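You operate a simulated robot arm through the tools that you are given. There is no shell and no other tool. Be economical: measure what you need, move in short steps, check, and stop when the job is done.

You run a simulated two-armed robot. Do the job below in one go: nothing can be reset, and whatever is moved stays where it is left.

TASK
Take the cream spool and leave it on the bottle table behind the rollers. Put the yellow cup on the top of the ice tank away on the worktop of the spares stand. Fetch the purple cup and stand it on the small tank ledge. Push the sliding lid shut. Put the blue reducer on the beige tray. Put one of the wide blue bottles from the top of the ice tank on the middle shelf of the spares stand. Open the homogeniser drawer, take the beige seal from the inside of the homogeniser drawer and leave it on the top of the chiller, then shut the drawer. Pull the left sample drawer open. The order is free. Set down upright: cream spool, yellow cup, purple cup, blue reducer, wide blue bottle.
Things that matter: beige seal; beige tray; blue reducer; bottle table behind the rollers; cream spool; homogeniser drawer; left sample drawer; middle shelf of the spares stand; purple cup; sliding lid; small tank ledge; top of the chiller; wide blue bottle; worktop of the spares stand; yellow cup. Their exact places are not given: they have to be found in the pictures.

It is judged by the outcome, as a careful person would: the job done as asked, and still so three seconds after it is handed in. It fails if anything else is knocked over, pushed out of place, dropped, spilled or broken. Lids that push on must go on centred and level and be pressed home; caps that screw on are set level and turned clockwise until they are tight.

THE ROBOT
Two 7-joint arms with two-finger parallel grippers on one trunk, on a base that drives. Base frame: it is fixed to the floor where the robot stands at the start and does not move with it; the origin is under the middle of the robot, x ahead of it, y to its left, z up; the surface under the hand at the start is at about z = 0.85. Readings come in m, degrees, newtons and seconds.
The left shoulder is at the start at [0.124, 0.171, 1.162], the right one opposite. With the tool pointing down near the work surface each hand reaches from about 0.42 to 0.9 m from the robot's upright axis, wherever it stands, measured 20 degrees to its own side. Places, roughly: beige seal (5x10x3 cm) [-4.9, -3.2, 0.6]; beige tray (22x15x3 cm) [-3.7, -2.3, 0.7]; blue reducer (10x5x7 cm) [-4.1, -2.2, 0.7]; bottle table behind the rollers [0.9, -1.2, 0.8]; cream spool (5x5x11 cm) [0.5, -0.1, 0.9]; homogeniser drawer [-4.9, -3.3, 0.6]; left sample drawer [-1.4, 1.5, 0.7]; middle shelf of the spares stand [-7.7, -3.9, 0.5]; purple cup (7x7x9 cm) [-3.9, -2.7, 0.7]; sliding lid [-4.7, -2.2, 0.7]; small tank ledge (19x28 cm) [-2.9, -5.48, 0.78]; top of the chiller (19x80 cm) [-2.16, -2.16, 1.16]; wide blue bottle (7x7x15 cm) [-3.5, -2.3, 0.8]; worktop of the spares stand [-7.6, -3.9, 0.8]; yellow cup (6x6x9 cm) [-3.9, -2.4, 0.7]. Payload 4.4 kg a hand.
Tool frame (each hand has its own): the origin (TCP) lies between the finger pads and is the grasp point; the fingertips stand 0.023 m ahead of it; z points along the fingers, y is the line along which they close. Largest opening 0.094 m; finger width 0.038, thickness 0.01; the body of the gripper, 0.054 by 0.096 m, starts 0.039 m behind the TCP.
Orientation is that of the tool frame in the base frame, as a unit quaternion [x, y, z, w]. With the fingers straight down and closing along the base's y, the tool's x points along the base's -x, its y along +y and its z along -z.

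THE INTERFACE
- The arms move only by the tool drive_tool. It takes "left_increments", "right_increments" or both (then of equal length, played together; a hand with none holds still); each is a list of rows, each an object of numbers (a shift or turn left out is 0, a gripper value left out holds the last): "x", "y", "z": the shift along the tool's x, y, z in m; "wx", "wy", "wz": the turn, a rotation vector about the tool's x, y, z in degrees. In form: [{"x": .., "y": .., "z": .., "wx": .., "wy": .., "wz": ..}, ...]. A call has 1 to 20 rows; each row shifts and turns the commanded pose from where the row before left it, along the tool's axes as they then stand. "left_hand" and "right_hand" are, for a hand that has rows, the finger opening in m, from 0 to 0.094, set as the call begins (left out, the last holds). Each row takes 0.2 s and may step no farther than 0.05 m and 8.6 degrees from the row before; otherwise, or with a gripper value out of range, the whole call is refused. A pose out of reach is approached as far as the arm can. The call stops where the force on the tool passes 40 N (or 10 N more than at its start, if that is more) or the arm is blocked; 0.2 s more then pass. The fingers move at their own pace (about 0.072 m/s each) and stop on an object; they squeeze with about 43 N. The grip force told is the motor's: it shows also when the fingers shut on nothing. Time passes only in rows, and 0.2 s behind the last, so rows that do not move let the fingers close. It gives the time, the measured TCP pose, the force on the tool (base axes), the opening and the grip force at its end, in the units of the frame above (readings bear some noise), with the torque about the TCP (base axes, N m) and any sound that the robot's microphone picked up.
- Cameras (640 x 400 px; columns grow to the right, rows downward): "scene" is now at [0.2348, -0.0084, 1.2901]; the picture's right is [-0.09, -1.00, 0.00], its down [-0.68, 0.06, -0.73] and it looks along [0.73, -0.06, -0.68] (base axes); focal length 214 px, centre (320, 200). "left" rides on the left gripper at [0.086, -0.016, -0.075] in its tool frame; the picture's right is [0.18, 0.98, 0.00], its down [-0.58, 0.11, -0.81] and it looks along [-0.79, 0.15, 0.59] (tool axes); focal length 243 px, centre (320, 200). "right" rides on the right gripper at [0.086, 0.016, -0.075] in its tool frame; the picture's right is [-0.18, 0.98, 0.00], its down [-0.58, -0.11, -0.81] and it looks along [-0.79, -0.15, 0.59] (tool axes); focal length 243 px, centre (320, 200).
- get_image(camera): a new picture of that camera. It takes no simulated time.
- move_column(by): slides the trunk up (or, below 0, down) by that many m; the arms and the scene camera ride with it, the base frame stays. It gives what a move gives, with no picture.
- base_move(legs): drives the robot by 1 to 6 legs, each [ahead, left, turn to the left] in m, m and degrees, along the robot's own axes; the way and the turn of a leg run together, so that a leg with both is an arc; at most 1.5 m and 180 degrees a leg. The arms and the cameras ride along, it lands a little off, and it stops where it bumps. It gives what a move gives.
- head_to(pan, tilt): turns the head with the scene camera to pan (to the left, within 80 degrees either way) and tilt (down, from -29 to 69), counted from straight ahead of the robot. It gives what a move gives.
- pixel_to_xyz(camera, pixels): for up to 12 pixels [column, row] of the newest picture of that camera ("zoom" is the newest enlarged one), the place [x, y, z] in the base frame of the surface seen there, good to about 0.002 m. It takes no simulated time.
- inspect(camera, box): a new picture of the part [left, top, right, bottom] of that camera's present view, enlarged. It takes no simulated time.
- finish_job(): hands the job in; it is judged then, once.

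Go step by step. Measure first, check grasps and placings, and put right what went wrong. The budget is 322 turns and 196 pictures, counting those below and the enlarged ones. Unless the task says otherwise, let go and move clear before handing in, and close with one line.

The tools are called after "Request:" as a command line: name --argument value ..., lists and objects as JSON in quotes. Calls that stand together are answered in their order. drive_tool: Moves the arms, as the interface text tells. Its arguments: {"type":"object","properties":{"left_increments":{"type":"array"},"left_hand":{"type":"number"},"right_increments":{"type":"array"},"right_hand":{"type":"number"}},"required":[]} The other tools are called the same way: move_column (by) slides the trunk up or down; base_move (legs) drives the base; head_to (pan, tilt) turns the head that bears the scene camera; get_image (camera) takes a picture; pixel_to_xyz (camera, pixels) gives the place of the surface under pixels of a picture; inspect (camera, box) takes an enlarged picture of a part of a camera's view; finish_job () hands the job in.

At the start:

```text
t: 0.0
left_ee_pos: [0.4436, 0.1177, 1.0789]
left_tcp_rot: [0.0, 1.0, 0.001, 0.0]
left_contact_force: [-0.5, 0.5, -0.4]
left_wrist_torque: [-0.04, 0.0, -0.03]
left_finger_gap: 0.0941
left_finger_force: 0.0
right_ee_pos: [0.4366, -0.2595, 1.1228]
right_tcp_rot: [0.0, 1.0, 0.0, 0.0]
right_contact_force: [-0.3, -0.8, 0.6]
right_wrist_torque: [-0.01, 0.02, 0.02]
right_finger_gap: 0.0941
right_finger_force: 0.0
trunk travel left (down, up): [-0.175, 0.213]
robot x, y, heading: [0.0021, 0.0012, -0.2]
head pan, tilt: [-4.9, 42.9]
```

scene: 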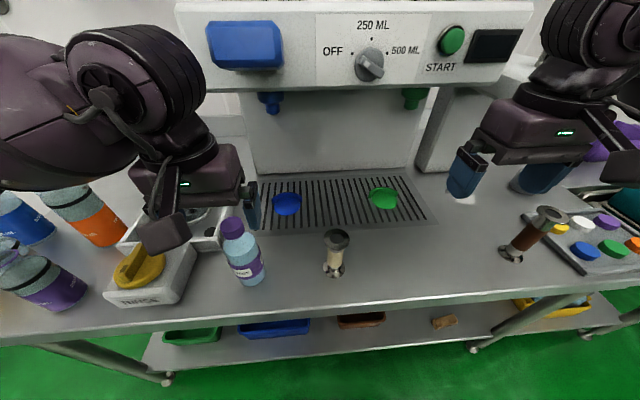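
right: 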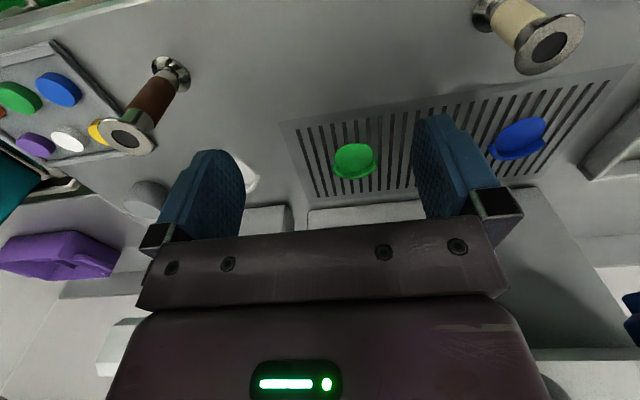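
left: 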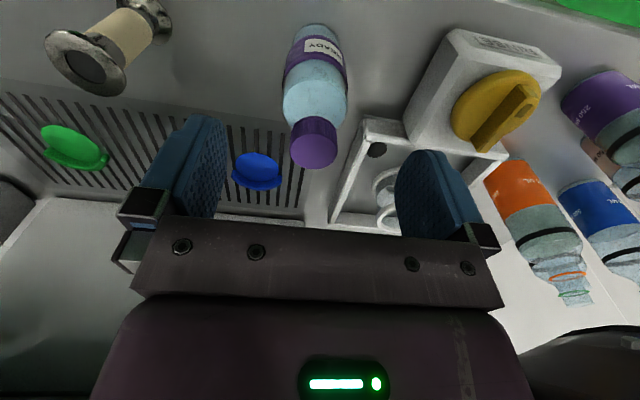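

The scene picture shows the cream spool at about (336,252), with the brown one at (530,235) off to the right. I'll measure the spool and take a look to the right for the bottle table.

Request:
pixel_to_xyz --camera "scene" --pixels '[[336, 236], [334, 254], [334, 272], [335, 280], [350, 290], [510, 253], [550, 215], [620, 190]]'

Request:
head_to --pan -55 --tilt 35

Request:
get_image --camera "scene"

```text
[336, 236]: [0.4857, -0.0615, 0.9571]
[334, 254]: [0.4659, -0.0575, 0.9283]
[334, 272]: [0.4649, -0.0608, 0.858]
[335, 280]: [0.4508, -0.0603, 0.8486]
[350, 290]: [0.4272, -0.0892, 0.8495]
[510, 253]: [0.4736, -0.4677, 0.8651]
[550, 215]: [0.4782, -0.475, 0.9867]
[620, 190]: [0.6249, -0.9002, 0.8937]
```

```text
t: 1.2
left_ee_pos: [0.4437, 0.1182, 1.0791]
left_tcp_rot: [0.0, 1.0, 0.0, 0.0]
left_contact_force: [0.4, 0.0, -0.9]
left_wrist_torque: [-0.02, 0.01, -0.01]
left_finger_gap: 0.0938
left_finger_force: 0.1
right_ee_pos: [0.4373, -0.2591, 1.1225]
right_tcp_rot: [0.0, 1.0, 0.0, 0.0]
right_contact_force: [0.5, 0.1, 0.4]
right_wrist_torque: [0.0, 0.04, 0.0]
right_finger_gap: 0.0945
right_finger_force: 0.1
trunk travel left (down, up): [-0.175, 0.213]
robot x, y, heading: [0.0022, 0.0002, -0.2]
head pan, tilt: [-55.0, 35.0]
```

```text
192 pictures are left
```

scene: 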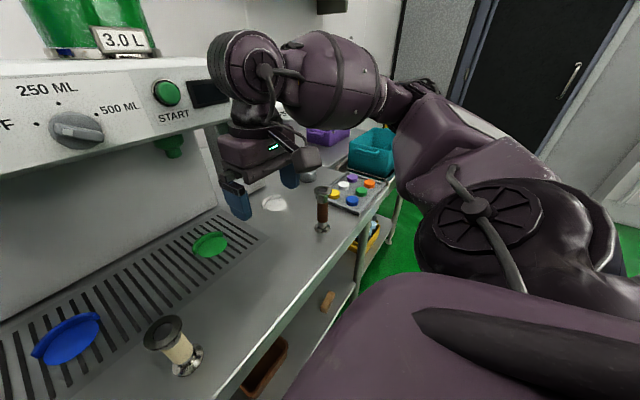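

The spool's top ring is centred near (165,332) in this view. I'll take exact points on it.

Request:
inspect --camera "scene" --box '[125, 300, 225, 390]'

Request:
inspect --camera "scene" --box '[260, 100, 420, 220]'

```text
4.44 times, centred on (175, 345) of scene
```

zoom: 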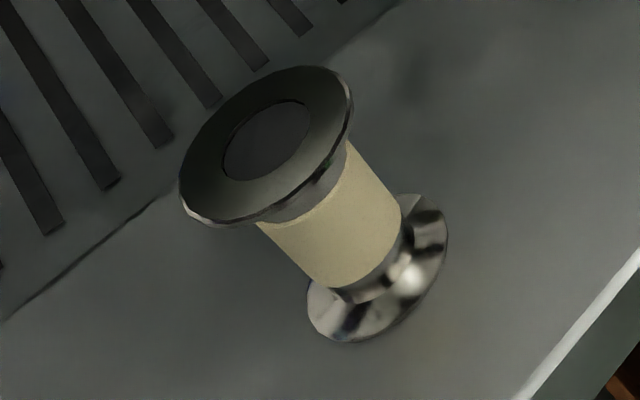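

```text
3.33 times, centred on (340, 160) of scene
```

zoom: 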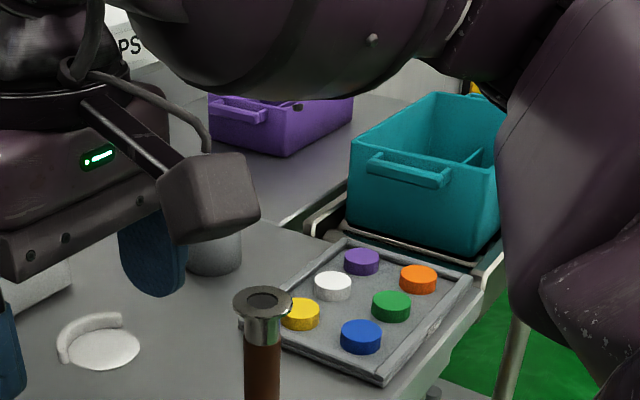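

The ring's edges fall at (146,345), (180,321), (152,322) and (172,344). I'll measure those.

Request:
pixel_to_xyz --camera "scene" --pixels '[[163, 332], [147, 345], [180, 320], [153, 325], [172, 340], [152, 345], [177, 318]]'

Request:
head_to --pan -4.9 --tilt 42.9

```text
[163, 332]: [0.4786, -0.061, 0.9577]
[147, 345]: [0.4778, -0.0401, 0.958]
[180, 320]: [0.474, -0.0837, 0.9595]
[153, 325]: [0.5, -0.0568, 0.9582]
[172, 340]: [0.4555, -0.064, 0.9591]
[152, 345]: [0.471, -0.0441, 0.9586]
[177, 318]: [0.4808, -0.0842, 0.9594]
```

```text
t: 2.4
left_ee_pos: [0.4433, 0.1165, 1.0812]
left_tcp_rot: [0.0, 1.0, 0.0, 0.0]
left_contact_force: [-0.7, -0.1, -0.1]
left_wrist_torque: [0.02, 0.05, -0.01]
left_finger_gap: 0.094
left_finger_force: 0.1
right_ee_pos: [0.4372, -0.2588, 1.1225]
right_tcp_rot: [0.0, 1.0, 0.0, 0.0]
right_contact_force: [-0.6, -0.3, -0.2]
right_wrist_torque: [0.0, 0.0, -0.01]
right_finger_gap: 0.0938
right_finger_force: 0.1
trunk travel left (down, up): [-0.175, 0.213]
robot x, y, heading: [0.0002, -0.0002, -0.0]
head pan, tilt: [-4.9, 42.9]
```

The spool axis is at (0.478, -0.061) with its top at 0.958. I'll bring the right hand over it and down.

Request:
drive_tool --right_increments '[{"x": -0.0082, "y": 0.0396}, {"x": -0.0082, "y": 0.0396}, {"x": -0.0082, "y": 0.0396}, {"x": -0.0082, "y": 0.0396}, {"x": -0.0082, "y": 0.0396}, {"z": 0.04}, {"z": 0.04}, {"z": 0.04}, {"z": 0.0375}, {"z": 0.03}, {}]' --right_hand 0.094

Request:
get_image --camera "scene"

```text
t: 4.8
left_ee_pos: [0.444, 0.1172, 1.0794]
left_tcp_rot: [-0.001, 1.0, 0.0, 0.001]
left_contact_force: [0.9, -0.1, -0.5]
left_wrist_torque: [-0.02, -0.04, -0.03]
left_finger_gap: 0.094
left_finger_force: 0.2
right_ee_pos: [0.4789, -0.0615, 0.9353]
right_tcp_rot: [0.0, 1.0, 0.0, 0.0]
right_contact_force: [0.5, 0.2, 0.0]
right_wrist_torque: [-0.01, 0.0, 0.0]
right_finger_gap: 0.094
right_finger_force: 0.0
trunk travel left (down, up): [-0.175, 0.213]
robot x, y, heading: [0.0008, 0.0026, -0.0]
head pan, tilt: [-4.9, 42.9]
```

```text
189 pictures are left
```

scene: 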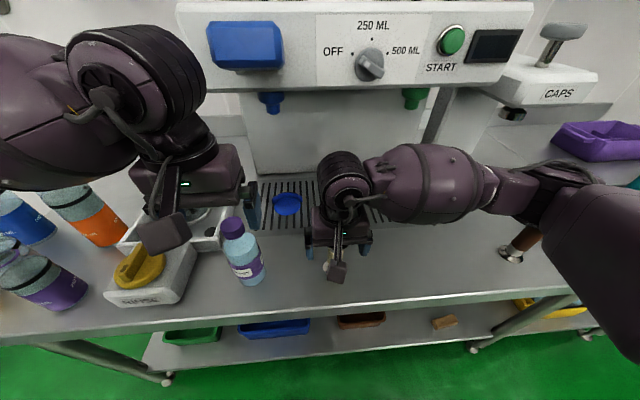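

The hand stands over the spool. I'll close and lift it.

Request:
drive_tool --right_increments '[{}, {}, {}, {}, {}, {"z": -0.03}, {"z": -0.04}, {"z": -0.04}, {"z": -0.04}, {"z": -0.0375}, {"y": -0.04}, {"y": -0.04}, {"y": -0.04}, {"y": -0.04}, {"y": -0.04}]' --right_hand 0.02

Request:
head_to --pan -65 --tilt 28

Request:
get_image --camera "scene"

Request:
get_image --camera "right"

```text
t: 8.0
left_ee_pos: [0.4424, 0.1165, 1.0808]
left_tcp_rot: [0.0, 1.0, 0.0, 0.0]
left_contact_force: [0.0, -0.2, 0.4]
left_wrist_torque: [0.02, -0.03, -0.01]
left_finger_gap: 0.094
left_finger_force: 0.1
right_ee_pos: [0.4765, -0.2621, 1.1245]
right_tcp_rot: [0.0, 1.0, -0.001, 0.0]
right_contact_force: [-0.5, 0.3, -2.4]
right_wrist_torque: [-0.01, 0.01, 0.02]
right_finger_gap: 0.0489
right_finger_force: 43.7
trunk travel left (down, up): [-0.175, 0.213]
robot x, y, heading: [0.0019, 0.0024, -0.0]
head pan, tilt: [-4.9, 42.9]
```

```text
t: 9.3
left_ee_pos: [0.4435, 0.1182, 1.081]
left_tcp_rot: [0.0, 1.0, 0.0, 0.0]
left_contact_force: [-0.1, -0.9, -1.2]
left_wrist_torque: [0.01, -0.01, -0.01]
left_finger_gap: 0.0941
left_finger_force: 0.0
right_ee_pos: [0.4779, -0.2604, 1.1242]
right_tcp_rot: [0.0, 1.0, 0.0, -0.001]
right_contact_force: [0.3, 0.9, -2.7]
right_wrist_torque: [0.04, 0.04, -0.01]
right_finger_gap: 0.0487
right_finger_force: 43.3
trunk travel left (down, up): [-0.175, 0.213]
robot x, y, heading: [-0.0006, 0.0038, 0.2]
head pan, tilt: [-65.0, 28.0]
```

```text
188 pictures are left
```

scene: 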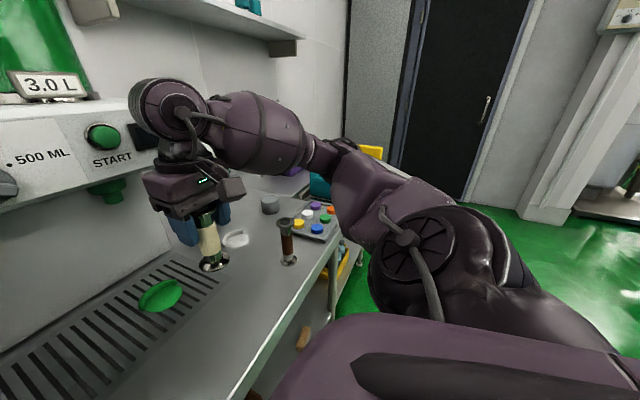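

```text
187 pictures are left
```

right: 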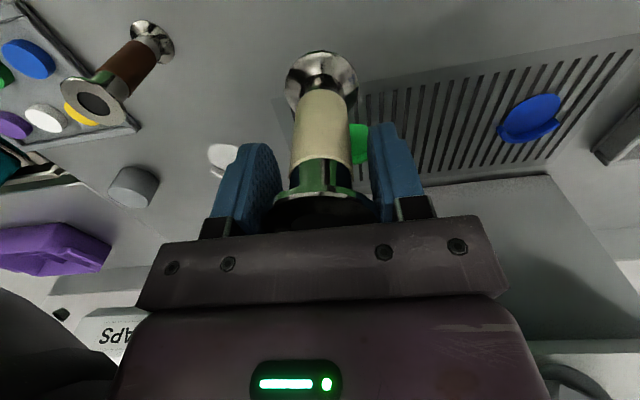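

Spool held (gap 0.049). I'll back off a little and drive to the right to see the bottle table behind the rollers.

Request:
base_move --legs '[[-0.15, 0, 0], [0, -0.85, 0]]'

Request:
head_to --pan -25 --tilt 30

Request:
get_image --camera "scene"

```text
t: 18.2
left_ee_pos: [0.3007, -0.7407, 1.0793]
left_tcp_rot: [-0.008, 1.0, -0.001, -0.001]
left_contact_force: [0.0, 0.0, 1.5]
left_wrist_torque: [-0.03, 0.03, -0.02]
left_finger_gap: 0.0941
left_finger_force: 0.2
right_ee_pos: [0.3394, -1.1183, 1.1237]
right_tcp_rot: [-0.007, 1.0, 0.0, 0.0]
right_contact_force: [-0.9, -0.4, -1.6]
right_wrist_torque: [-0.01, 0.02, -0.02]
right_finger_gap: 0.0484
right_finger_force: 43.4
trunk travel left (down, up): [-0.175, 0.213]
robot x, y, heading: [-0.1383, -0.8626, 0.9]
head pan, tilt: [-65.0, 28.0]
```

```text
t: 19.2
left_ee_pos: [0.3024, -0.7401, 1.0783]
left_tcp_rot: [-0.008, 1.0, 0.0, 0.0]
left_contact_force: [0.3, -0.3, -0.9]
left_wrist_torque: [-0.02, 0.01, 0.04]
left_finger_gap: 0.0937
left_finger_force: 0.1
right_ee_pos: [0.3417, -1.1182, 1.1249]
right_tcp_rot: [-0.008, 1.0, 0.0, 0.0]
right_contact_force: [0.1, -0.1, -2.3]
right_wrist_torque: [-0.02, -0.01, -0.01]
right_finger_gap: 0.0488
right_finger_force: 42.9
trunk travel left (down, up): [-0.175, 0.213]
robot x, y, heading: [-0.1388, -0.8621, 1.2]
head pan, tilt: [-25.0, 30.0]
```

```text
186 pictures are left
```

scene: 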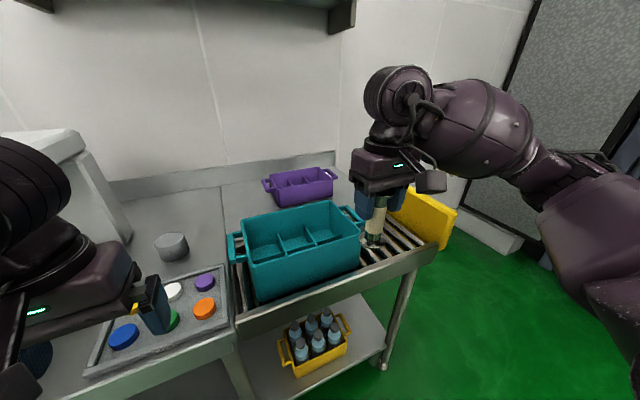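

Request:
pixel_to_xyz --camera "scene" --pixels '[[245, 195], [250, 205], [230, 225], [275, 202], [300, 185], [238, 240], [300, 225], [358, 215], [385, 235], [335, 172], [230, 320], [262, 198]]'

Request:
inspect --camera "scene" --box '[160, 140, 480, 340]'

```text
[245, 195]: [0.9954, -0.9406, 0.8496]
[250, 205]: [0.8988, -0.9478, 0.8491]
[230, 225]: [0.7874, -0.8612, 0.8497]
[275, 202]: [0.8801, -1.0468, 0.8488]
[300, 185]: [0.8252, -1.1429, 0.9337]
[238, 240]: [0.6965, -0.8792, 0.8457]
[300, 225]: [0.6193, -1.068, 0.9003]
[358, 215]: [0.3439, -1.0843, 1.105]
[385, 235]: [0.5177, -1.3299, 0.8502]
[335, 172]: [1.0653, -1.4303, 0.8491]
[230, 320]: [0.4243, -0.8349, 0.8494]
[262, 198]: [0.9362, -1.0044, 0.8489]
```

```text
2.00 times, centred on (320, 240) of scene
```

zoom: 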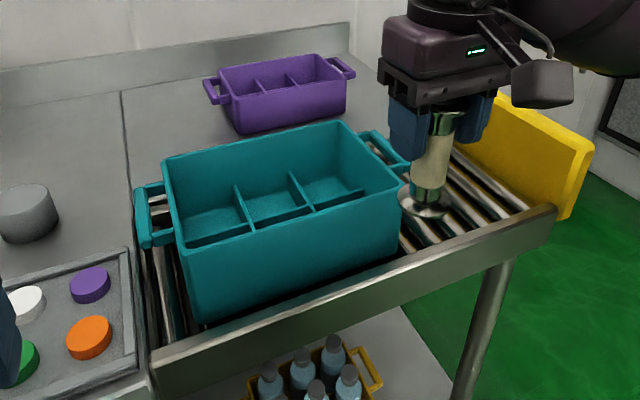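

I need the purple bin's extent and the seam of the bottle table; measuring those in the zoom.

Request:
pixel_to_xyz --camera "zoom" --pixels '[[124, 110], [126, 160], [130, 190], [207, 85], [228, 95], [240, 132], [345, 105], [352, 68], [150, 185], [370, 150], [368, 120], [150, 170]]'

```text
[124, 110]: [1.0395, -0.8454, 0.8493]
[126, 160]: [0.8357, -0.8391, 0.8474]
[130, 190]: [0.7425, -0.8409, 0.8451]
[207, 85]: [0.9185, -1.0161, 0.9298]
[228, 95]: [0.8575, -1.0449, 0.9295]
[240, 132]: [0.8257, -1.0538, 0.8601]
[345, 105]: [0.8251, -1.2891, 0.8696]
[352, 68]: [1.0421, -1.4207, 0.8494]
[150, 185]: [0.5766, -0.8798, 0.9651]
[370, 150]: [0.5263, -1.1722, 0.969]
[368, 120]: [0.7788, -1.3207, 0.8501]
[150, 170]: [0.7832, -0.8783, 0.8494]
```

The table seam is at y ≈ -0.84, and the purple bin's handle starts at y ≈ -1.016, x ≈ 0.87. The spot (0.80, -0.945) is free, so I'll drive to put it in reach of the right hand.

Request:
base_move --legs '[[0, 0.2, -1.2], [0.14, 0, 0]]'

```text
t: 22.5
left_ee_pos: [0.4423, -0.5551, 1.0796]
left_tcp_rot: [0.003, 1.0, 0.0, -0.001]
left_contact_force: [0.1, -1.3, 0.1]
left_wrist_torque: [0.0, 0.03, -0.01]
left_finger_gap: 0.0944
left_finger_force: 0.1
right_ee_pos: [0.4719, -0.9344, 1.1246]
right_tcp_rot: [0.003, 1.0, 0.0, -0.001]
right_contact_force: [-0.3, 0.0, -3.2]
right_wrist_torque: [0.0, 0.04, 0.03]
right_finger_gap: 0.0487
right_finger_force: 42.8
trunk travel left (down, up): [-0.175, 0.213]
robot x, y, heading: [-0.004, -0.6715, -0.4]
head pan, tilt: [-25.0, 30.0]
```

Moving the right hand out over the spot at the same height.

Request:
drive_tool --right_increments '[{"x": -0.041, "y": -0.001}, {"x": -0.041, "y": -0.001}, {"x": -0.041, "y": -0.001}, {"x": -0.041, "y": -0.001}, {"x": -0.041, "y": -0.001}, {"x": -0.041, "y": -0.001}, {"x": -0.041, "y": -0.001}, {"x": -0.041, "y": -0.001}, {}]'

Request:
get_image --camera "scene"

Request:
get_image --camera "right"

```text
t: 24.5
left_ee_pos: [0.4404, -0.5571, 1.0799]
left_tcp_rot: [0.003, 1.0, -0.001, 0.0]
left_contact_force: [-1.9, 0.4, -0.8]
left_wrist_torque: [0.01, 0.0, 0.02]
left_finger_gap: 0.0941
left_finger_force: 0.1
right_ee_pos: [0.8005, -0.9455, 1.1232]
right_tcp_rot: [0.004, 1.0, 0.0, 0.0]
right_contact_force: [0.3, 0.7, -2.6]
right_wrist_torque: [-0.03, 0.02, 0.0]
right_finger_gap: 0.0485
right_finger_force: 43.3
trunk travel left (down, up): [-0.175, 0.213]
robot x, y, heading: [-0.0042, -0.6696, -0.2]
head pan, tilt: [-25.0, 30.0]
```

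```text
184 pictures are left
```

scene: 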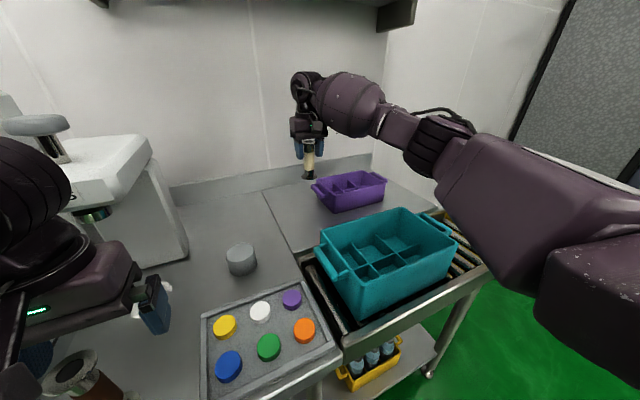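

```text
183 pictures are left
```

right: 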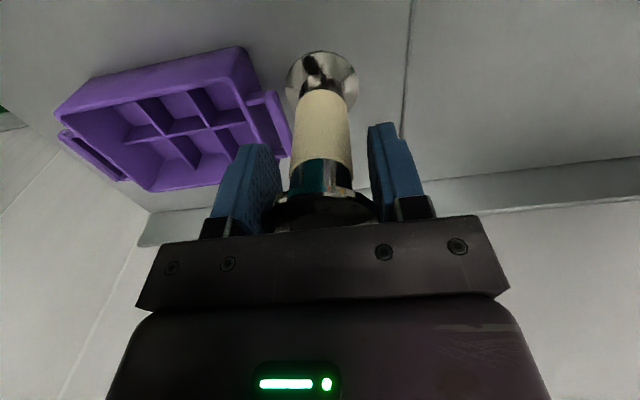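

It hangs over the bare bottle table beside the purple bin. I'll lower it to just above the height it was gripped at, then touch down gently.

Request:
drive_tool --right_increments '[{"y": 0.01, "z": 0.04}, {"z": 0.04}, {"z": 0.04}, {"z": 0.04}, {"z": 0.02}, {"z": 0.004}, {"z": 0.002}, {}]'

```text
t: 26.3
left_ee_pos: [0.4414, -0.555, 1.0799]
left_tcp_rot: [0.002, 1.0, 0.0, 0.0]
left_contact_force: [0.0, 0.4, -0.3]
left_wrist_torque: [-0.03, -0.01, 0.03]
left_finger_gap: 0.0941
left_finger_force: 0.0
right_ee_pos: [0.8006, -0.9362, 0.9382]
right_tcp_rot: [0.003, 1.0, 0.0, 0.0]
right_contact_force: [0.7, -0.5, -2.7]
right_wrist_torque: [0.0, 0.01, -0.01]
right_finger_gap: 0.0487
right_finger_force: 42.7
trunk travel left (down, up): [-0.175, 0.213]
robot x, y, heading: [-0.0013, -0.6712, -0.4]
head pan, tilt: [-25.0, 30.0]
```

Request:
drive_tool --right_increments '[{"z": 0.0015}, {"z": 0.0015}, {"z": 0.001}, {}]'

```text
t: 27.3
left_ee_pos: [0.4402, -0.5548, 1.0802]
left_tcp_rot: [0.003, 1.0, 0.0, 0.001]
left_contact_force: [0.3, -0.7, -0.6]
left_wrist_torque: [0.01, 0.01, 0.03]
left_finger_gap: 0.094
left_finger_force: 0.0
right_ee_pos: [0.7996, -0.9361, 0.9361]
right_tcp_rot: [0.003, 1.0, 0.0, 0.001]
right_contact_force: [-0.9, 0.6, 4.8]
right_wrist_torque: [-0.12, 0.07, -0.06]
right_finger_gap: 0.0485
right_finger_force: 42.9
trunk travel left (down, up): [-0.175, 0.213]
robot x, y, heading: [0.0018, -0.6732, -0.4]
head pan, tilt: [-25.0, 30.0]
```

The spool touched the table (force +4.8 N up). I'll open, rise and pull the arm back.

Request:
drive_tool --right_increments '[{}, {}, {}, {}, {"z": -0.03}, {"z": -0.04}, {"z": -0.04}, {"z": -0.04}, {"z": -0.04}, {"x": 0.045}, {"x": 0.045}, {"x": 0.045}, {"x": 0.045}, {"x": 0.045}, {"x": 0.045}, {"x": 0.045}, {"x": 0.045}]' --right_hand 0.094

Request:
get_image --camera "scene"

```text
t: 30.9
left_ee_pos: [0.4412, -0.555, 1.0804]
left_tcp_rot: [0.003, 1.0, 0.0, 0.0]
left_contact_force: [-0.7, -0.3, 0.6]
left_wrist_torque: [0.02, -0.01, 0.01]
left_finger_gap: 0.0937
left_finger_force: 0.1
right_ee_pos: [0.4366, -0.933, 1.1286]
right_tcp_rot: [0.003, 1.0, 0.0, 0.001]
right_contact_force: [-0.8, -0.8, 0.6]
right_wrist_torque: [-0.02, -0.02, 0.04]
right_finger_gap: 0.0939
right_finger_force: 0.1
trunk travel left (down, up): [-0.175, 0.213]
robot x, y, heading: [-0.0047, -0.6713, -0.4]
head pan, tilt: [-25.0, 30.0]
```

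```text
182 pictures are left
```

scene: 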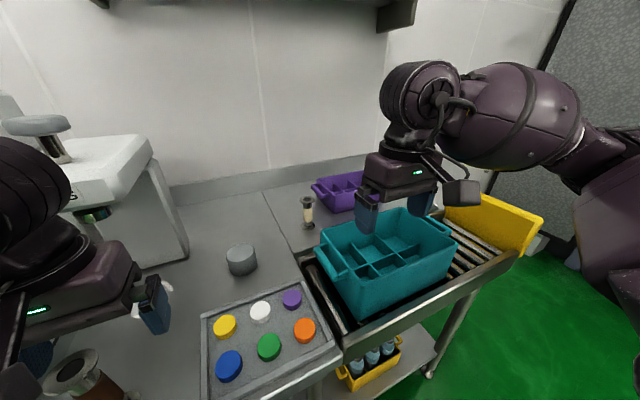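

The spool stands upright on the bottle table at (308,212). Next comes the left sample drawer, near (-1.4, 1.5): I'll back off, turn left and look.

Request:
base_move --legs '[[-0.7, 0, 0], [0, 0, 120]]'

Request:
head_to --pan 0 --tilt 20

Request:
get_image --camera "scene"

```text
t: 39.7
left_ee_pos: [-1.02, -0.3328, 1.079]
left_tcp_rot: [0.857, -0.516, 0.0, 0.0]
left_contact_force: [-0.3, -0.1, 0.0]
left_wrist_torque: [0.01, 0.02, 0.03]
left_finger_gap: 0.0941
left_finger_force: 0.1
right_ee_pos: [-0.6839, -0.1585, 1.1284]
right_tcp_rot: [0.856, -0.516, -0.001, 0.0]
right_contact_force: [-0.9, 0.2, 0.1]
right_wrist_torque: [0.03, 0.03, -0.01]
right_finger_gap: 0.0939
right_finger_force: 0.0
trunk travel left (down, up): [-0.175, 0.213]
robot x, y, heading: [-0.709, -0.6699, 117.9]
head pan, tilt: [-25.0, 30.0]
```

```text
t: 40.6
left_ee_pos: [-1.02, -0.3315, 1.0808]
left_tcp_rot: [0.857, -0.516, 0.0, 0.0]
left_contact_force: [-0.8, 0.6, 0.3]
left_wrist_torque: [0.03, 0.02, 0.0]
left_finger_gap: 0.094
left_finger_force: 0.1
right_ee_pos: [-0.6837, -0.1566, 1.1275]
right_tcp_rot: [0.856, -0.517, 0.0, -0.001]
right_contact_force: [-0.7, 0.1, 0.2]
right_wrist_torque: [0.04, 0.0, 0.01]
right_finger_gap: 0.094
right_finger_force: 0.0
trunk travel left (down, up): [-0.175, 0.213]
robot x, y, heading: [-0.7086, -0.6703, 118.0]
head pan, tilt: [0.0, 20.0]
```

```text
181 pictures are left
```

scene: 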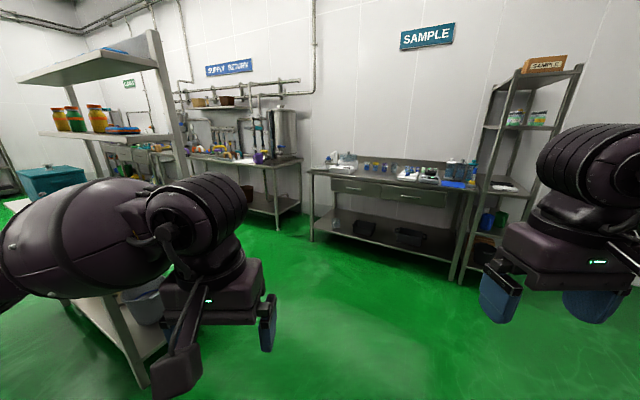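

The sample bench is ahead with two drawers at (350,187) and (415,194). I'll zoom in and measure.

Request:
inspect --camera "scene" --box '[290, 130, 490, 260]'

Request:
pixel_to_xyz --camera "scene" --pixels '[[350, 187], [332, 180], [368, 190], [415, 196], [312, 172], [470, 190], [314, 235], [160, 150], [145, 375], [120, 235], [300, 215], [455, 270]]'

```text
3.08 times, centred on (390, 195) of scene
```

zoom: 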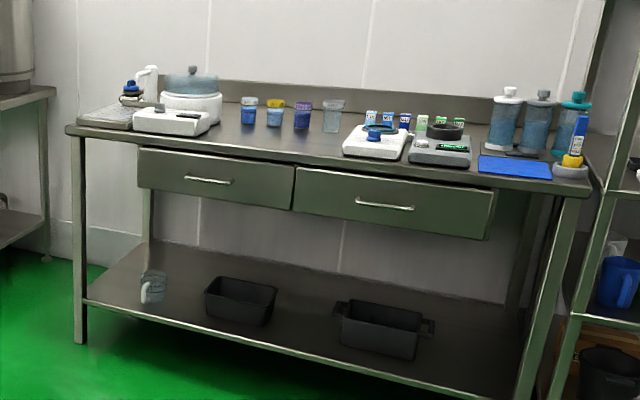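

```text
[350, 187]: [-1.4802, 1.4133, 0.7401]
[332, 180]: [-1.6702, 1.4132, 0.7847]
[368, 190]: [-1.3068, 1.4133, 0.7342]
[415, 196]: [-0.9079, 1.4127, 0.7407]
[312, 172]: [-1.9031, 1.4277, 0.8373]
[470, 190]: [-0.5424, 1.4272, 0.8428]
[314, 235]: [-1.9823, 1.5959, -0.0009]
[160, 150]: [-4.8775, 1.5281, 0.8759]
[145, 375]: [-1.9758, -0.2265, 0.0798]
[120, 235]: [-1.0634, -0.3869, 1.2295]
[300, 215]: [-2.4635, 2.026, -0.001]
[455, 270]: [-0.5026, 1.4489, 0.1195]
```

The drawer front plane is y ≈ 1.413, with the left drawer's handle near x ≈ -1.45, z ≈ 0.76. I'll drive to stand in front of it, facing +y.

Request:
base_move --legs '[[0, 0, -28], [1.2, 0, 0], [0, 0.54, 0]]'

Request:
head_to --pan 0 --tilt 35

Request:
get_image --camera "scene"

```text
t: 52.9
left_ee_pos: [-1.3426, 0.9924, 1.0807]
left_tcp_rot: [-0.699, 0.715, 0.0, 0.001]
left_contact_force: [0.8, 0.2, -0.4]
left_wrist_torque: [-0.03, 0.01, -0.02]
left_finger_gap: 0.094
left_finger_force: 0.0
right_ee_pos: [-0.9646, 0.9808, 1.1298]
right_tcp_rot: [-0.699, 0.715, 0.0, 0.0]
right_contact_force: [0.3, 0.3, -0.3]
right_wrist_torque: [0.01, -0.02, 0.01]
right_finger_gap: 0.0942
right_finger_force: 0.1
trunk travel left (down, up): [-0.175, 0.213]
robot x, y, heading: [-1.2368, 0.5422, 88.8]
head pan, tilt: [0.0, 20.0]
```

```text
t: 53.7
left_ee_pos: [-1.3428, 0.9913, 1.0803]
left_tcp_rot: [-0.699, 0.715, 0.0, 0.0]
left_contact_force: [0.0, -0.4, -0.2]
left_wrist_torque: [-0.02, -0.03, 0.01]
left_finger_gap: 0.0941
left_finger_force: 0.1
right_ee_pos: [-0.964, 0.9816, 1.1273]
right_tcp_rot: [-0.699, 0.716, 0.0, 0.0]
right_contact_force: [0.4, 0.9, -0.3]
right_wrist_torque: [0.0, -0.01, -0.01]
right_finger_gap: 0.094
right_finger_force: 0.0
trunk travel left (down, up): [-0.175, 0.213]
robot x, y, heading: [-1.2343, 0.5458, 88.8]
head pan, tilt: [0.0, 35.0]
```

```text
179 pictures are left
```

scene: 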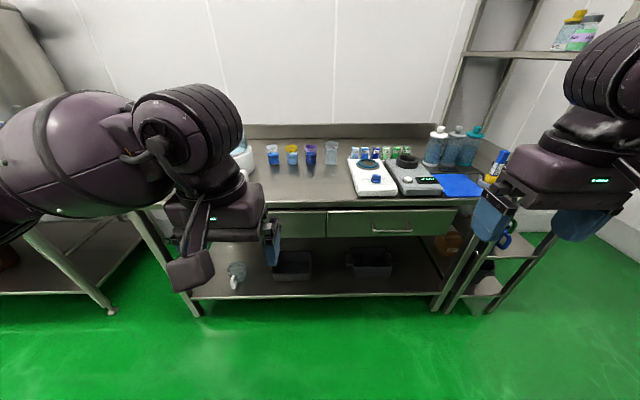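

The left gripper hides the left handle. I'll turn the left tool to point forward with its fingers closing vertically.

Request:
drive_tool --left_increments '[{"wx": -4.6188, "wy": -4.6188, "wz": 4.6188}, {"wx": -4.6188, "wy": -4.6188, "wz": 4.6188}, {"wx": -4.6188, "wy": -4.6188, "wz": 4.6188}, {"wx": -4.6188, "wy": -4.6188, "wz": 4.6188}, {"wx": -4.6188, "wy": -4.6188, "wz": 4.6188}, {"wx": -4.6188, "wy": -4.6188, "wz": 4.6188}, {"wx": -4.6188, "wy": -4.6188, "wz": 4.6188}, {"wx": -4.6188, "wy": -4.6188, "wz": 4.6188}, {"wx": -4.6188, "wy": -4.6188, "wz": 4.6188}, {"wx": -4.6188, "wy": -4.6188, "wz": 4.6188}, {"wx": -4.6188, "wy": -4.6188, "wz": 4.6188}, {"wx": -4.6188, "wy": -4.6188, "wz": 4.6188}, {"wx": -4.6188, "wy": -4.6188, "wz": 4.6188}, {"wx": -4.6188, "wy": -4.6188, "wz": 4.6188}, {"wx": -4.6188, "wy": -4.6188, "wz": 4.6188}, {}]'

Request:
get_image --camera "scene"

Request:
get_image --camera "left"

```text
t: 57.1
left_ee_pos: [-1.3446, 0.9949, 1.0819]
left_tcp_rot: [-0.539, 0.804, 0.253, 0.003]
left_contact_force: [-0.4, 0.5, 0.2]
left_wrist_torque: [-0.01, 0.02, 0.0]
left_finger_gap: 0.094
left_finger_force: 0.0
left hand out of reach, approached as far as the arm can: row 5, 6, 7, 8, 9, 10, 11, 12, 13, 14, 15
right_ee_pos: [-0.9642, 0.9816, 1.1275]
right_tcp_rot: [-0.699, 0.715, 0.0, 0.001]
right_contact_force: [0.5, -0.6, -0.2]
right_wrist_torque: [0.02, 0.02, 0.0]
right_finger_gap: 0.0941
right_finger_force: 0.1
trunk travel left (down, up): [-0.175, 0.213]
robot x, y, heading: [-1.2364, 0.5468, 88.8]
head pan, tilt: [0.0, 35.0]
```

```text
178 pictures are left
```

scene: 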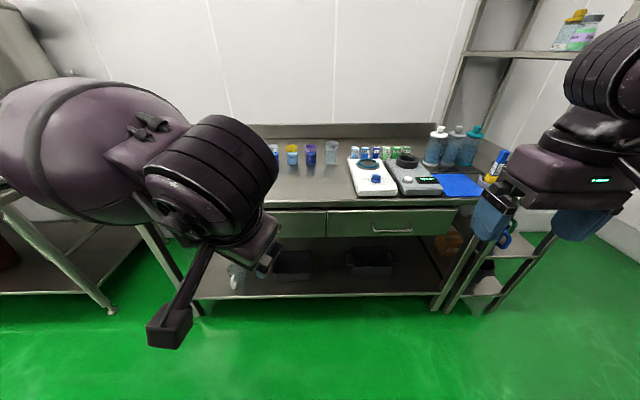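

```text
177 pictures are left
```

left: 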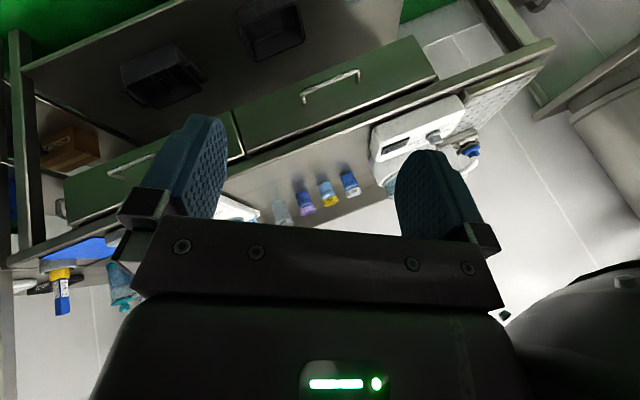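

Only about the first third of the turn was reached this close to the body. I'll measure the handle through the left camera at (330,85), then test which pose the commands now start from.

Request:
pixel_to_xyz --camera "left" --pixels '[[332, 86], [305, 97], [357, 73], [305, 103], [360, 80], [320, 100], [240, 150], [435, 70], [245, 110]]'

Request:
drive_tool --left_increments '[{"z": 0.03}, {"z": 0.03}, {}]'

```text
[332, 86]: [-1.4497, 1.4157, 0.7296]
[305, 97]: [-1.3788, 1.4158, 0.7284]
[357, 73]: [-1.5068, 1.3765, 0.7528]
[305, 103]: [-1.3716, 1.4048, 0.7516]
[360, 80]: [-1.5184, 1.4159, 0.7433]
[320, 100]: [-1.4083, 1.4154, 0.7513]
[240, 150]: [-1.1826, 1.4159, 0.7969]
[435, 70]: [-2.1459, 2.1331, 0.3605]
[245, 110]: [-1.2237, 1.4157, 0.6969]
```

```text
t: 57.9
left_ee_pos: [-1.3615, 1.0195, 1.0316]
left_tcp_rot: [-0.538, 0.804, 0.252, 0.003]
left_contact_force: [0.5, 0.2, 0.3]
left_wrist_torque: [0.01, -0.03, 0.01]
left_finger_gap: 0.0941
left_finger_force: 0.1
right_ee_pos: [-0.9631, 0.9807, 1.1283]
right_tcp_rot: [-0.699, 0.715, 0.0, 0.0]
right_contact_force: [0.0, -0.4, -0.1]
right_wrist_torque: [0.01, -0.01, 0.0]
right_finger_gap: 0.0939
right_finger_force: 0.0
trunk travel left (down, up): [-0.175, 0.213]
robot x, y, heading: [-1.236, 0.5434, 88.4]
head pan, tilt: [0.0, 35.0]
```

Commands start from the reached pose. The handle bar runs x -1.51 to -1.375 at y ≈ 1.377, z ≈ 0.752. I'll move outward first and then turn to a 60° forward pitch.

Request:
drive_tool --left_increments '[{"x": -0.0232, "y": 0.0198, "z": 0.0347}, {"x": -0.0232, "y": 0.0198, "z": 0.0347}, {"x": -0.0232, "y": 0.0198, "z": 0.0347}, {"x": -0.0232, "y": 0.0198, "z": 0.0347}, {"x": -0.0232, "y": 0.0198, "z": 0.0347}, {"wx": -2.494, "wy": -3.608, "wz": 6.335}, {"wx": -2.494, "wy": -3.608, "wz": 6.335}, {"wx": -2.494, "wy": -3.608, "wz": 6.335}, {"wx": -2.494, "wy": -3.608, "wz": 6.335}, {"wx": -2.494, "wy": -3.608, "wz": 6.335}, {"wx": -2.494, "wy": -3.608, "wz": 6.335}, {"wx": -2.494, "wy": -3.608, "wz": 6.335}, {"wx": -2.494, "wy": -3.608, "wz": 6.335}, {"wx": -2.494, "wy": -3.608, "wz": 6.335}, {}]' --left_hand 0.06

Request:
get_image --camera "scene"

Request:
get_image --camera "left"

```text
t: 61.1
left_ee_pos: [-1.4467, 1.2193, 0.9514]
left_tcp_rot: [-0.063, 0.876, 0.479, -0.001]
left_contact_force: [0.0, -0.4, -0.2]
left_wrist_torque: [-0.02, -0.03, 0.02]
left_finger_gap: 0.0599
left_finger_force: 0.2
left hand out of reach, approached as far as the arm can: row 14
right_ee_pos: [-0.9643, 0.9814, 1.1275]
right_tcp_rot: [-0.698, 0.716, 0.0, 0.001]
right_contact_force: [0.6, 0.1, -0.3]
right_wrist_torque: [0.01, 0.01, 0.03]
right_finger_gap: 0.0943
right_finger_force: 0.1
trunk travel left (down, up): [-0.175, 0.213]
robot x, y, heading: [-1.2343, 0.547, 88.6]
head pan, tilt: [0.0, 35.0]
```

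```text
176 pictures are left
```

scene: 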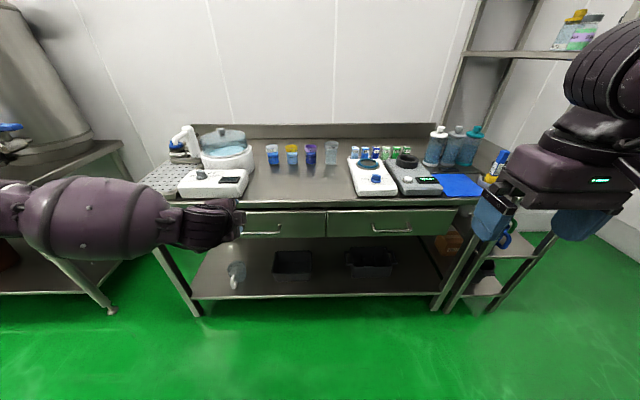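

```text
175 pictures are left
```

left: 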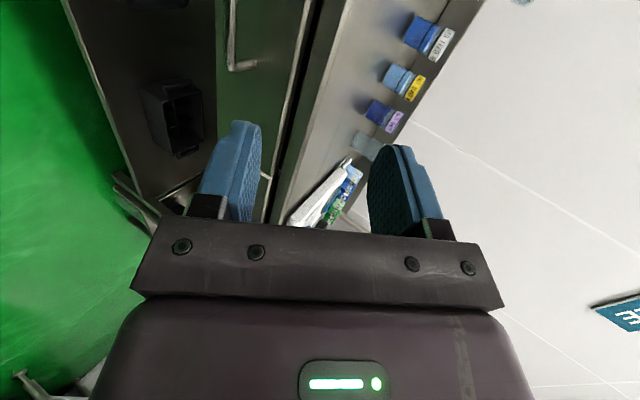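

The pose is nearly as wanted. I'll slide onto the handle's line with a narrower opening and stop short to check.

Request:
drive_tool --left_increments '[{"x": -0.0035, "y": -0.0419}, {"x": -0.0035, "y": -0.0419}, {"z": 0.043}, {"z": 0.043}, {"z": 0.043}, {"z": 0.043}, {}]' --left_hand 0.036

Request:
get_image --camera "left"

```text
t: 62.7
left_ee_pos: [-1.4695, 1.3678, 0.871]
left_tcp_rot: [-0.064, 0.875, 0.479, 0.0]
left_contact_force: [-0.3, -0.7, 0.2]
left_wrist_torque: [-0.03, 0.02, 0.0]
left_finger_gap: 0.0358
left_finger_force: 0.0
left hand out of reach, approached as far as the arm can: row 1, 2, 4
right_ee_pos: [-0.9641, 0.9811, 1.1284]
right_tcp_rot: [-0.699, 0.715, 0.0, 0.0]
right_contact_force: [-0.1, -0.3, 1.3]
right_wrist_torque: [-0.01, 0.0, 0.02]
right_finger_gap: 0.0939
right_finger_force: 0.0
trunk travel left (down, up): [-0.175, 0.213]
robot x, y, heading: [-1.2373, 0.5448, 88.7]
head pan, tilt: [0.0, 35.0]
```

```text
174 pictures are left
```

left: 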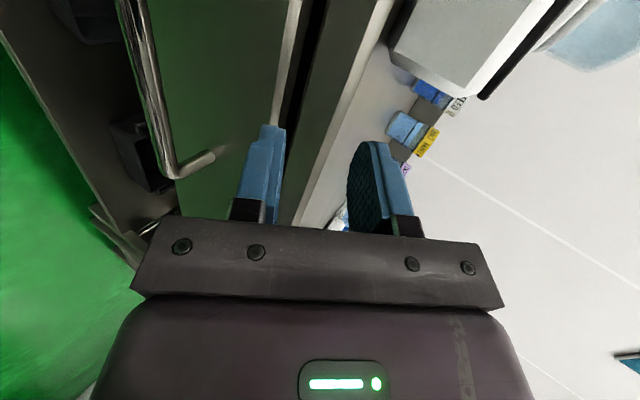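

Some of the steps were out of reach, and the hand is now too high. I'll back off along the tool, lower the trunk 0.115 and recheck.

Request:
drive_tool --left_increments '[{"z": -0.035}, {"z": -0.035}, {}]'

Request:
move_column --by -0.115

Request:
get_image --camera "left"

```text
t: 63.5
left_ee_pos: [-1.4657, 1.3077, 0.9079]
left_tcp_rot: [-0.064, 0.876, 0.477, 0.0]
left_contact_force: [-0.2, 0.3, -0.3]
left_wrist_torque: [0.0, 0.01, 0.03]
left_finger_gap: 0.0361
left_finger_force: 0.0
right_ee_pos: [-0.9639, 0.9815, 1.1279]
right_tcp_rot: [-0.698, 0.716, -0.001, -0.001]
right_contact_force: [0.1, 0.5, -0.5]
right_wrist_torque: [0.0, -0.02, 0.02]
right_finger_gap: 0.0941
right_finger_force: 0.1
trunk travel left (down, up): [-0.175, 0.213]
robot x, y, heading: [-1.2337, 0.5453, 88.8]
head pan, tilt: [0.0, 35.0]
```

```text
t: 64.9
left_ee_pos: [-1.4668, 1.2524, 0.5705]
left_tcp_rot: [-0.062, 0.95, 0.304, -0.016]
left_contact_force: [0.2, -0.4, 0.5]
left_wrist_torque: [-0.03, 0.02, 0.02]
left_finger_gap: 0.0361
left_finger_force: 0.1
right_ee_pos: [-0.9631, 1.015, 0.9424]
right_tcp_rot: [-0.694, 0.71, -0.082, -0.084]
right_contact_force: [-0.3, -0.2, 0.7]
right_wrist_torque: [0.03, -0.04, -0.02]
right_finger_gap: 0.0939
right_finger_force: 0.0
trunk travel left (down, up): [-0.06, 0.328]
robot x, y, heading: [-1.2351, 0.5446, 88.5]
head pan, tilt: [0.0, 35.0]
```

```text
173 pictures are left
```

left: 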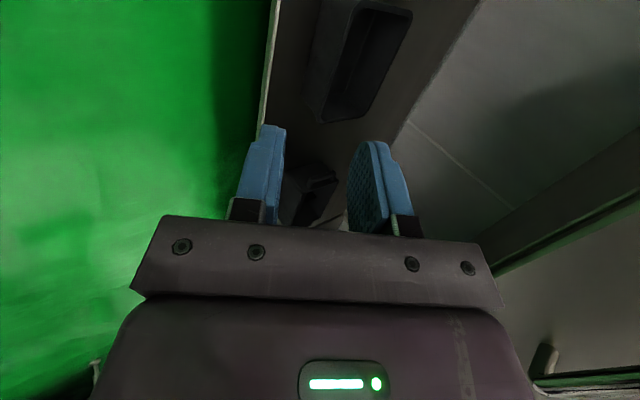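

Lowering the trunk changed both hands' tilt and not only their height. I'll look before going on.

Request:
get_image --camera "scene"

Request:
drive_tool --left_increments '[{}]'

```text
172 pictures are left
```

scene: 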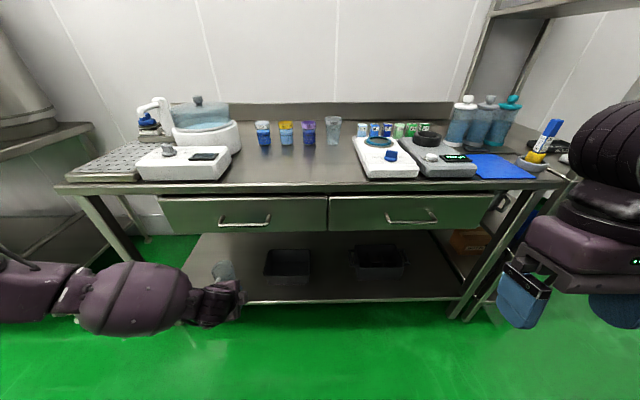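

```text
t: 65.3
left_ee_pos: [-1.4656, 1.2541, 0.5687]
left_tcp_rot: [-0.061, 0.951, 0.303, -0.018]
left_contact_force: [0.5, -0.8, -0.6]
left_wrist_torque: [0.02, -0.03, 0.0]
left_finger_gap: 0.0359
left_finger_force: 0.0
right_ee_pos: [-0.9628, 1.0152, 0.9415]
right_tcp_rot: [-0.693, 0.711, -0.083, -0.086]
right_contact_force: [0.1, -0.2, 0.1]
right_wrist_torque: [0.0, 0.01, -0.01]
right_finger_gap: 0.0939
right_finger_force: 0.0
trunk travel left (down, up): [-0.06, 0.328]
robot x, y, heading: [-1.2374, 0.5454, 88.9]
head pan, tilt: [0.0, 35.0]
```

I'll bring the left hand straight up to handle height, clear of the drawer, and pitch it about 40° further forward.

Request:
drive_tool --left_increments '[{"x": -0.005, "y": 0.0255, "z": -0.037}, {"x": -0.005, "y": 0.0255, "z": -0.037}, {"x": -0.005, "y": 0.0255, "z": -0.037}, {"x": -0.005, "y": 0.0255, "z": -0.037}, {"wx": -8}, {"wx": -8}, {"wx": -8}, {"wx": -8}, {"wx": -8}, {}]'

Request:
get_image --camera "scene"

Request:
get_image --camera "left"

```text
t: 67.5
left_ee_pos: [-1.4455, 1.2528, 0.7468]
left_tcp_rot: [-0.059, 0.914, 0.4, -0.023]
left_contact_force: [-0.6, 0.2, 0.1]
left_wrist_torque: [0.01, 0.0, -0.04]
left_finger_gap: 0.0359
left_finger_force: 0.1
left hand out of reach, approached as far as the arm can: row 6, 7, 8, 9
right_ee_pos: [-0.9624, 1.0155, 0.9406]
right_tcp_rot: [-0.693, 0.711, -0.083, -0.085]
right_contact_force: [-0.5, -0.2, -0.9]
right_wrist_torque: [-0.04, 0.01, -0.03]
right_finger_gap: 0.0939
right_finger_force: 0.0
trunk travel left (down, up): [-0.06, 0.328]
robot x, y, heading: [-1.2343, 0.5446, 88.8]
head pan, tilt: [0.0, 35.0]
```

```text
171 pictures are left
```

scene: 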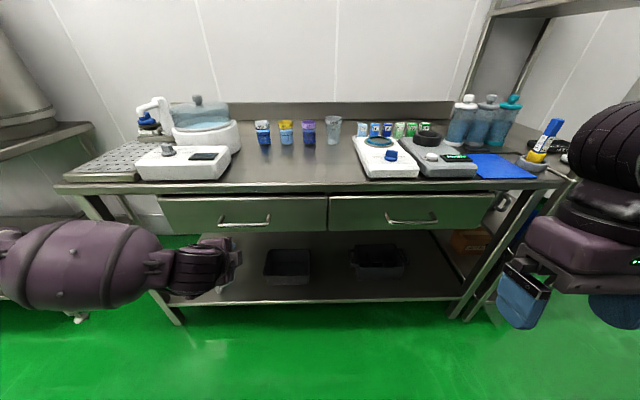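

```text
170 pictures are left
```

left: 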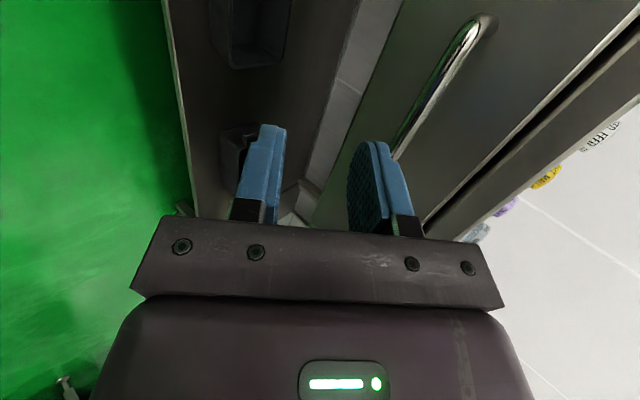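

The wrist tops out near 47° pitch, which still clears both bench edge and drawer front. I'll line up on the handle's axis at that angle.

Request:
drive_tool --left_increments '[{"x": -0.004, "y": 0.0435, "z": 0.005}, {"x": -0.004, "y": 0.0435, "z": 0.005}, {}]' --left_hand 0.036

Request:
get_image --camera "left"

```text
t: 68.3
left_ee_pos: [-1.4486, 1.319, 0.8038]
left_tcp_rot: [-0.059, 0.915, 0.399, -0.023]
left_contact_force: [-0.7, -0.7, -0.1]
left_wrist_torque: [-0.02, 0.0, -0.01]
left_finger_gap: 0.0359
left_finger_force: 0.1
right_ee_pos: [-0.9629, 1.0165, 0.9407]
right_tcp_rot: [-0.694, 0.71, -0.083, -0.085]
right_contact_force: [-0.5, -0.1, 0.3]
right_wrist_torque: [-0.01, -0.01, 0.01]
right_finger_gap: 0.094
right_finger_force: 0.1
trunk travel left (down, up): [-0.06, 0.328]
robot x, y, heading: [-1.2379, 0.5451, 88.8]
head pan, tilt: [0.0, 35.0]
```

```text
169 pictures are left
```

left: 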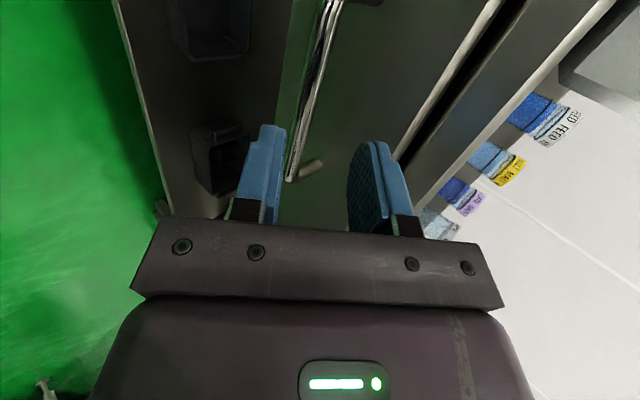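

The bar appears at (293,178)–(330,10). I'll measure it exactly before going in.

Request:
pixel_to_xyz --camera "left" --pixels '[[293, 172], [300, 140], [309, 105], [318, 60], [325, 30], [315, 164]]'

```text
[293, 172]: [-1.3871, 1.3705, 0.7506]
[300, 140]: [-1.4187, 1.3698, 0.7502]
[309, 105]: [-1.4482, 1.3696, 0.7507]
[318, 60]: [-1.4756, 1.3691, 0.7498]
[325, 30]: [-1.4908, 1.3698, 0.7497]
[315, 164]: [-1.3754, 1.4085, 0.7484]
```

The bar's centre is near y 1.373, z 0.748. Going in 0.071 along the tool with a 5 mm correction, then closing.

Request:
drive_tool --left_increments '[{"y": -0.005, "z": 0.03}, {"z": 0.03}, {"z": 0.011}, {}]'

Request:
drive_tool --left_increments '[{}, {}, {}]' --left_hand 0.0

Request:
get_image --camera "left"

```text
t: 69.3
left_ee_pos: [-1.4565, 1.367, 0.7535]
left_tcp_rot: [-0.059, 0.914, 0.4, -0.023]
left_contact_force: [0.0, 0.2, 0.6]
left_wrist_torque: [-0.02, -0.01, 0.02]
left_finger_gap: 0.0361
left_finger_force: 0.1
right_ee_pos: [-0.9631, 1.0158, 0.9402]
right_tcp_rot: [-0.693, 0.711, -0.083, -0.086]
right_contact_force: [-0.4, 0.8, -0.4]
right_wrist_torque: [0.0, 0.0, -0.04]
right_finger_gap: 0.0941
right_finger_force: 0.1
trunk travel left (down, up): [-0.06, 0.328]
robot x, y, heading: [-1.2328, 0.5445, 88.7]
head pan, tilt: [0.0, 35.0]
```

```text
t: 70.1
left_ee_pos: [-1.4554, 1.3662, 0.7502]
left_tcp_rot: [-0.058, 0.915, 0.399, -0.023]
left_contact_force: [-0.5, -10.5, -7.0]
left_wrist_torque: [-0.16, 1.36, -1.43]
left_finger_gap: 0.0163
left_finger_force: 45.5
right_ee_pos: [-0.9633, 1.0161, 0.9415]
right_tcp_rot: [-0.693, 0.711, -0.084, -0.085]
right_contact_force: [0.1, -0.5, 0.8]
right_wrist_torque: [0.02, -0.02, 0.02]
right_finger_gap: 0.0939
right_finger_force: 0.0
trunk travel left (down, up): [-0.06, 0.328]
robot x, y, heading: [-1.2374, 0.5458, 88.8]
head pan, tilt: [0.0, 35.0]
```

```text
168 pictures are left
```

left: 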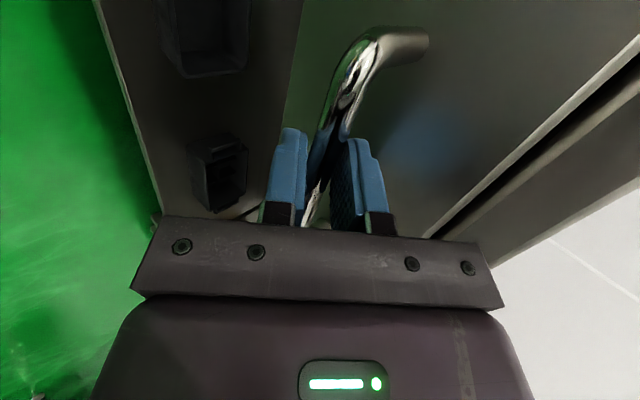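

The bar is gripped (gap 0.016). Pulling straight toward -y.

Request:
drive_tool --left_increments '[{"x": 0.0038, "y": -0.0202, "z": -0.0218}, {"x": 0.0038, "y": -0.0202, "z": -0.0218}, {"x": 0.0038, "y": -0.0202, "z": -0.0218}, {"x": 0.0038, "y": -0.0202, "z": -0.0218}, {"x": 0.0038, "y": -0.0202, "z": -0.0218}, {}]'

```text
t: 71.5
left_ee_pos: [-1.4553, 1.2192, 0.7507]
left_tcp_rot: [-0.06, 0.916, 0.395, -0.025]
left_contact_force: [-2.6, -1.1, -23.8]
left_wrist_torque: [-0.19, 0.64, -1.91]
left_finger_gap: 0.0167
left_finger_force: 45.0
left hand out of reach, approached as far as the arm can: row 5
right_ee_pos: [-0.9647, 1.0171, 0.9414]
right_tcp_rot: [-0.694, 0.71, -0.084, -0.086]
right_contact_force: [0.2, -0.3, 0.4]
right_wrist_torque: [-0.01, -0.01, 0.0]
right_finger_gap: 0.0939
right_finger_force: 0.0
trunk travel left (down, up): [-0.06, 0.328]
robot x, y, heading: [-1.2331, 0.5455, 88.5]
head pan, tilt: [0.0, 35.0]
```

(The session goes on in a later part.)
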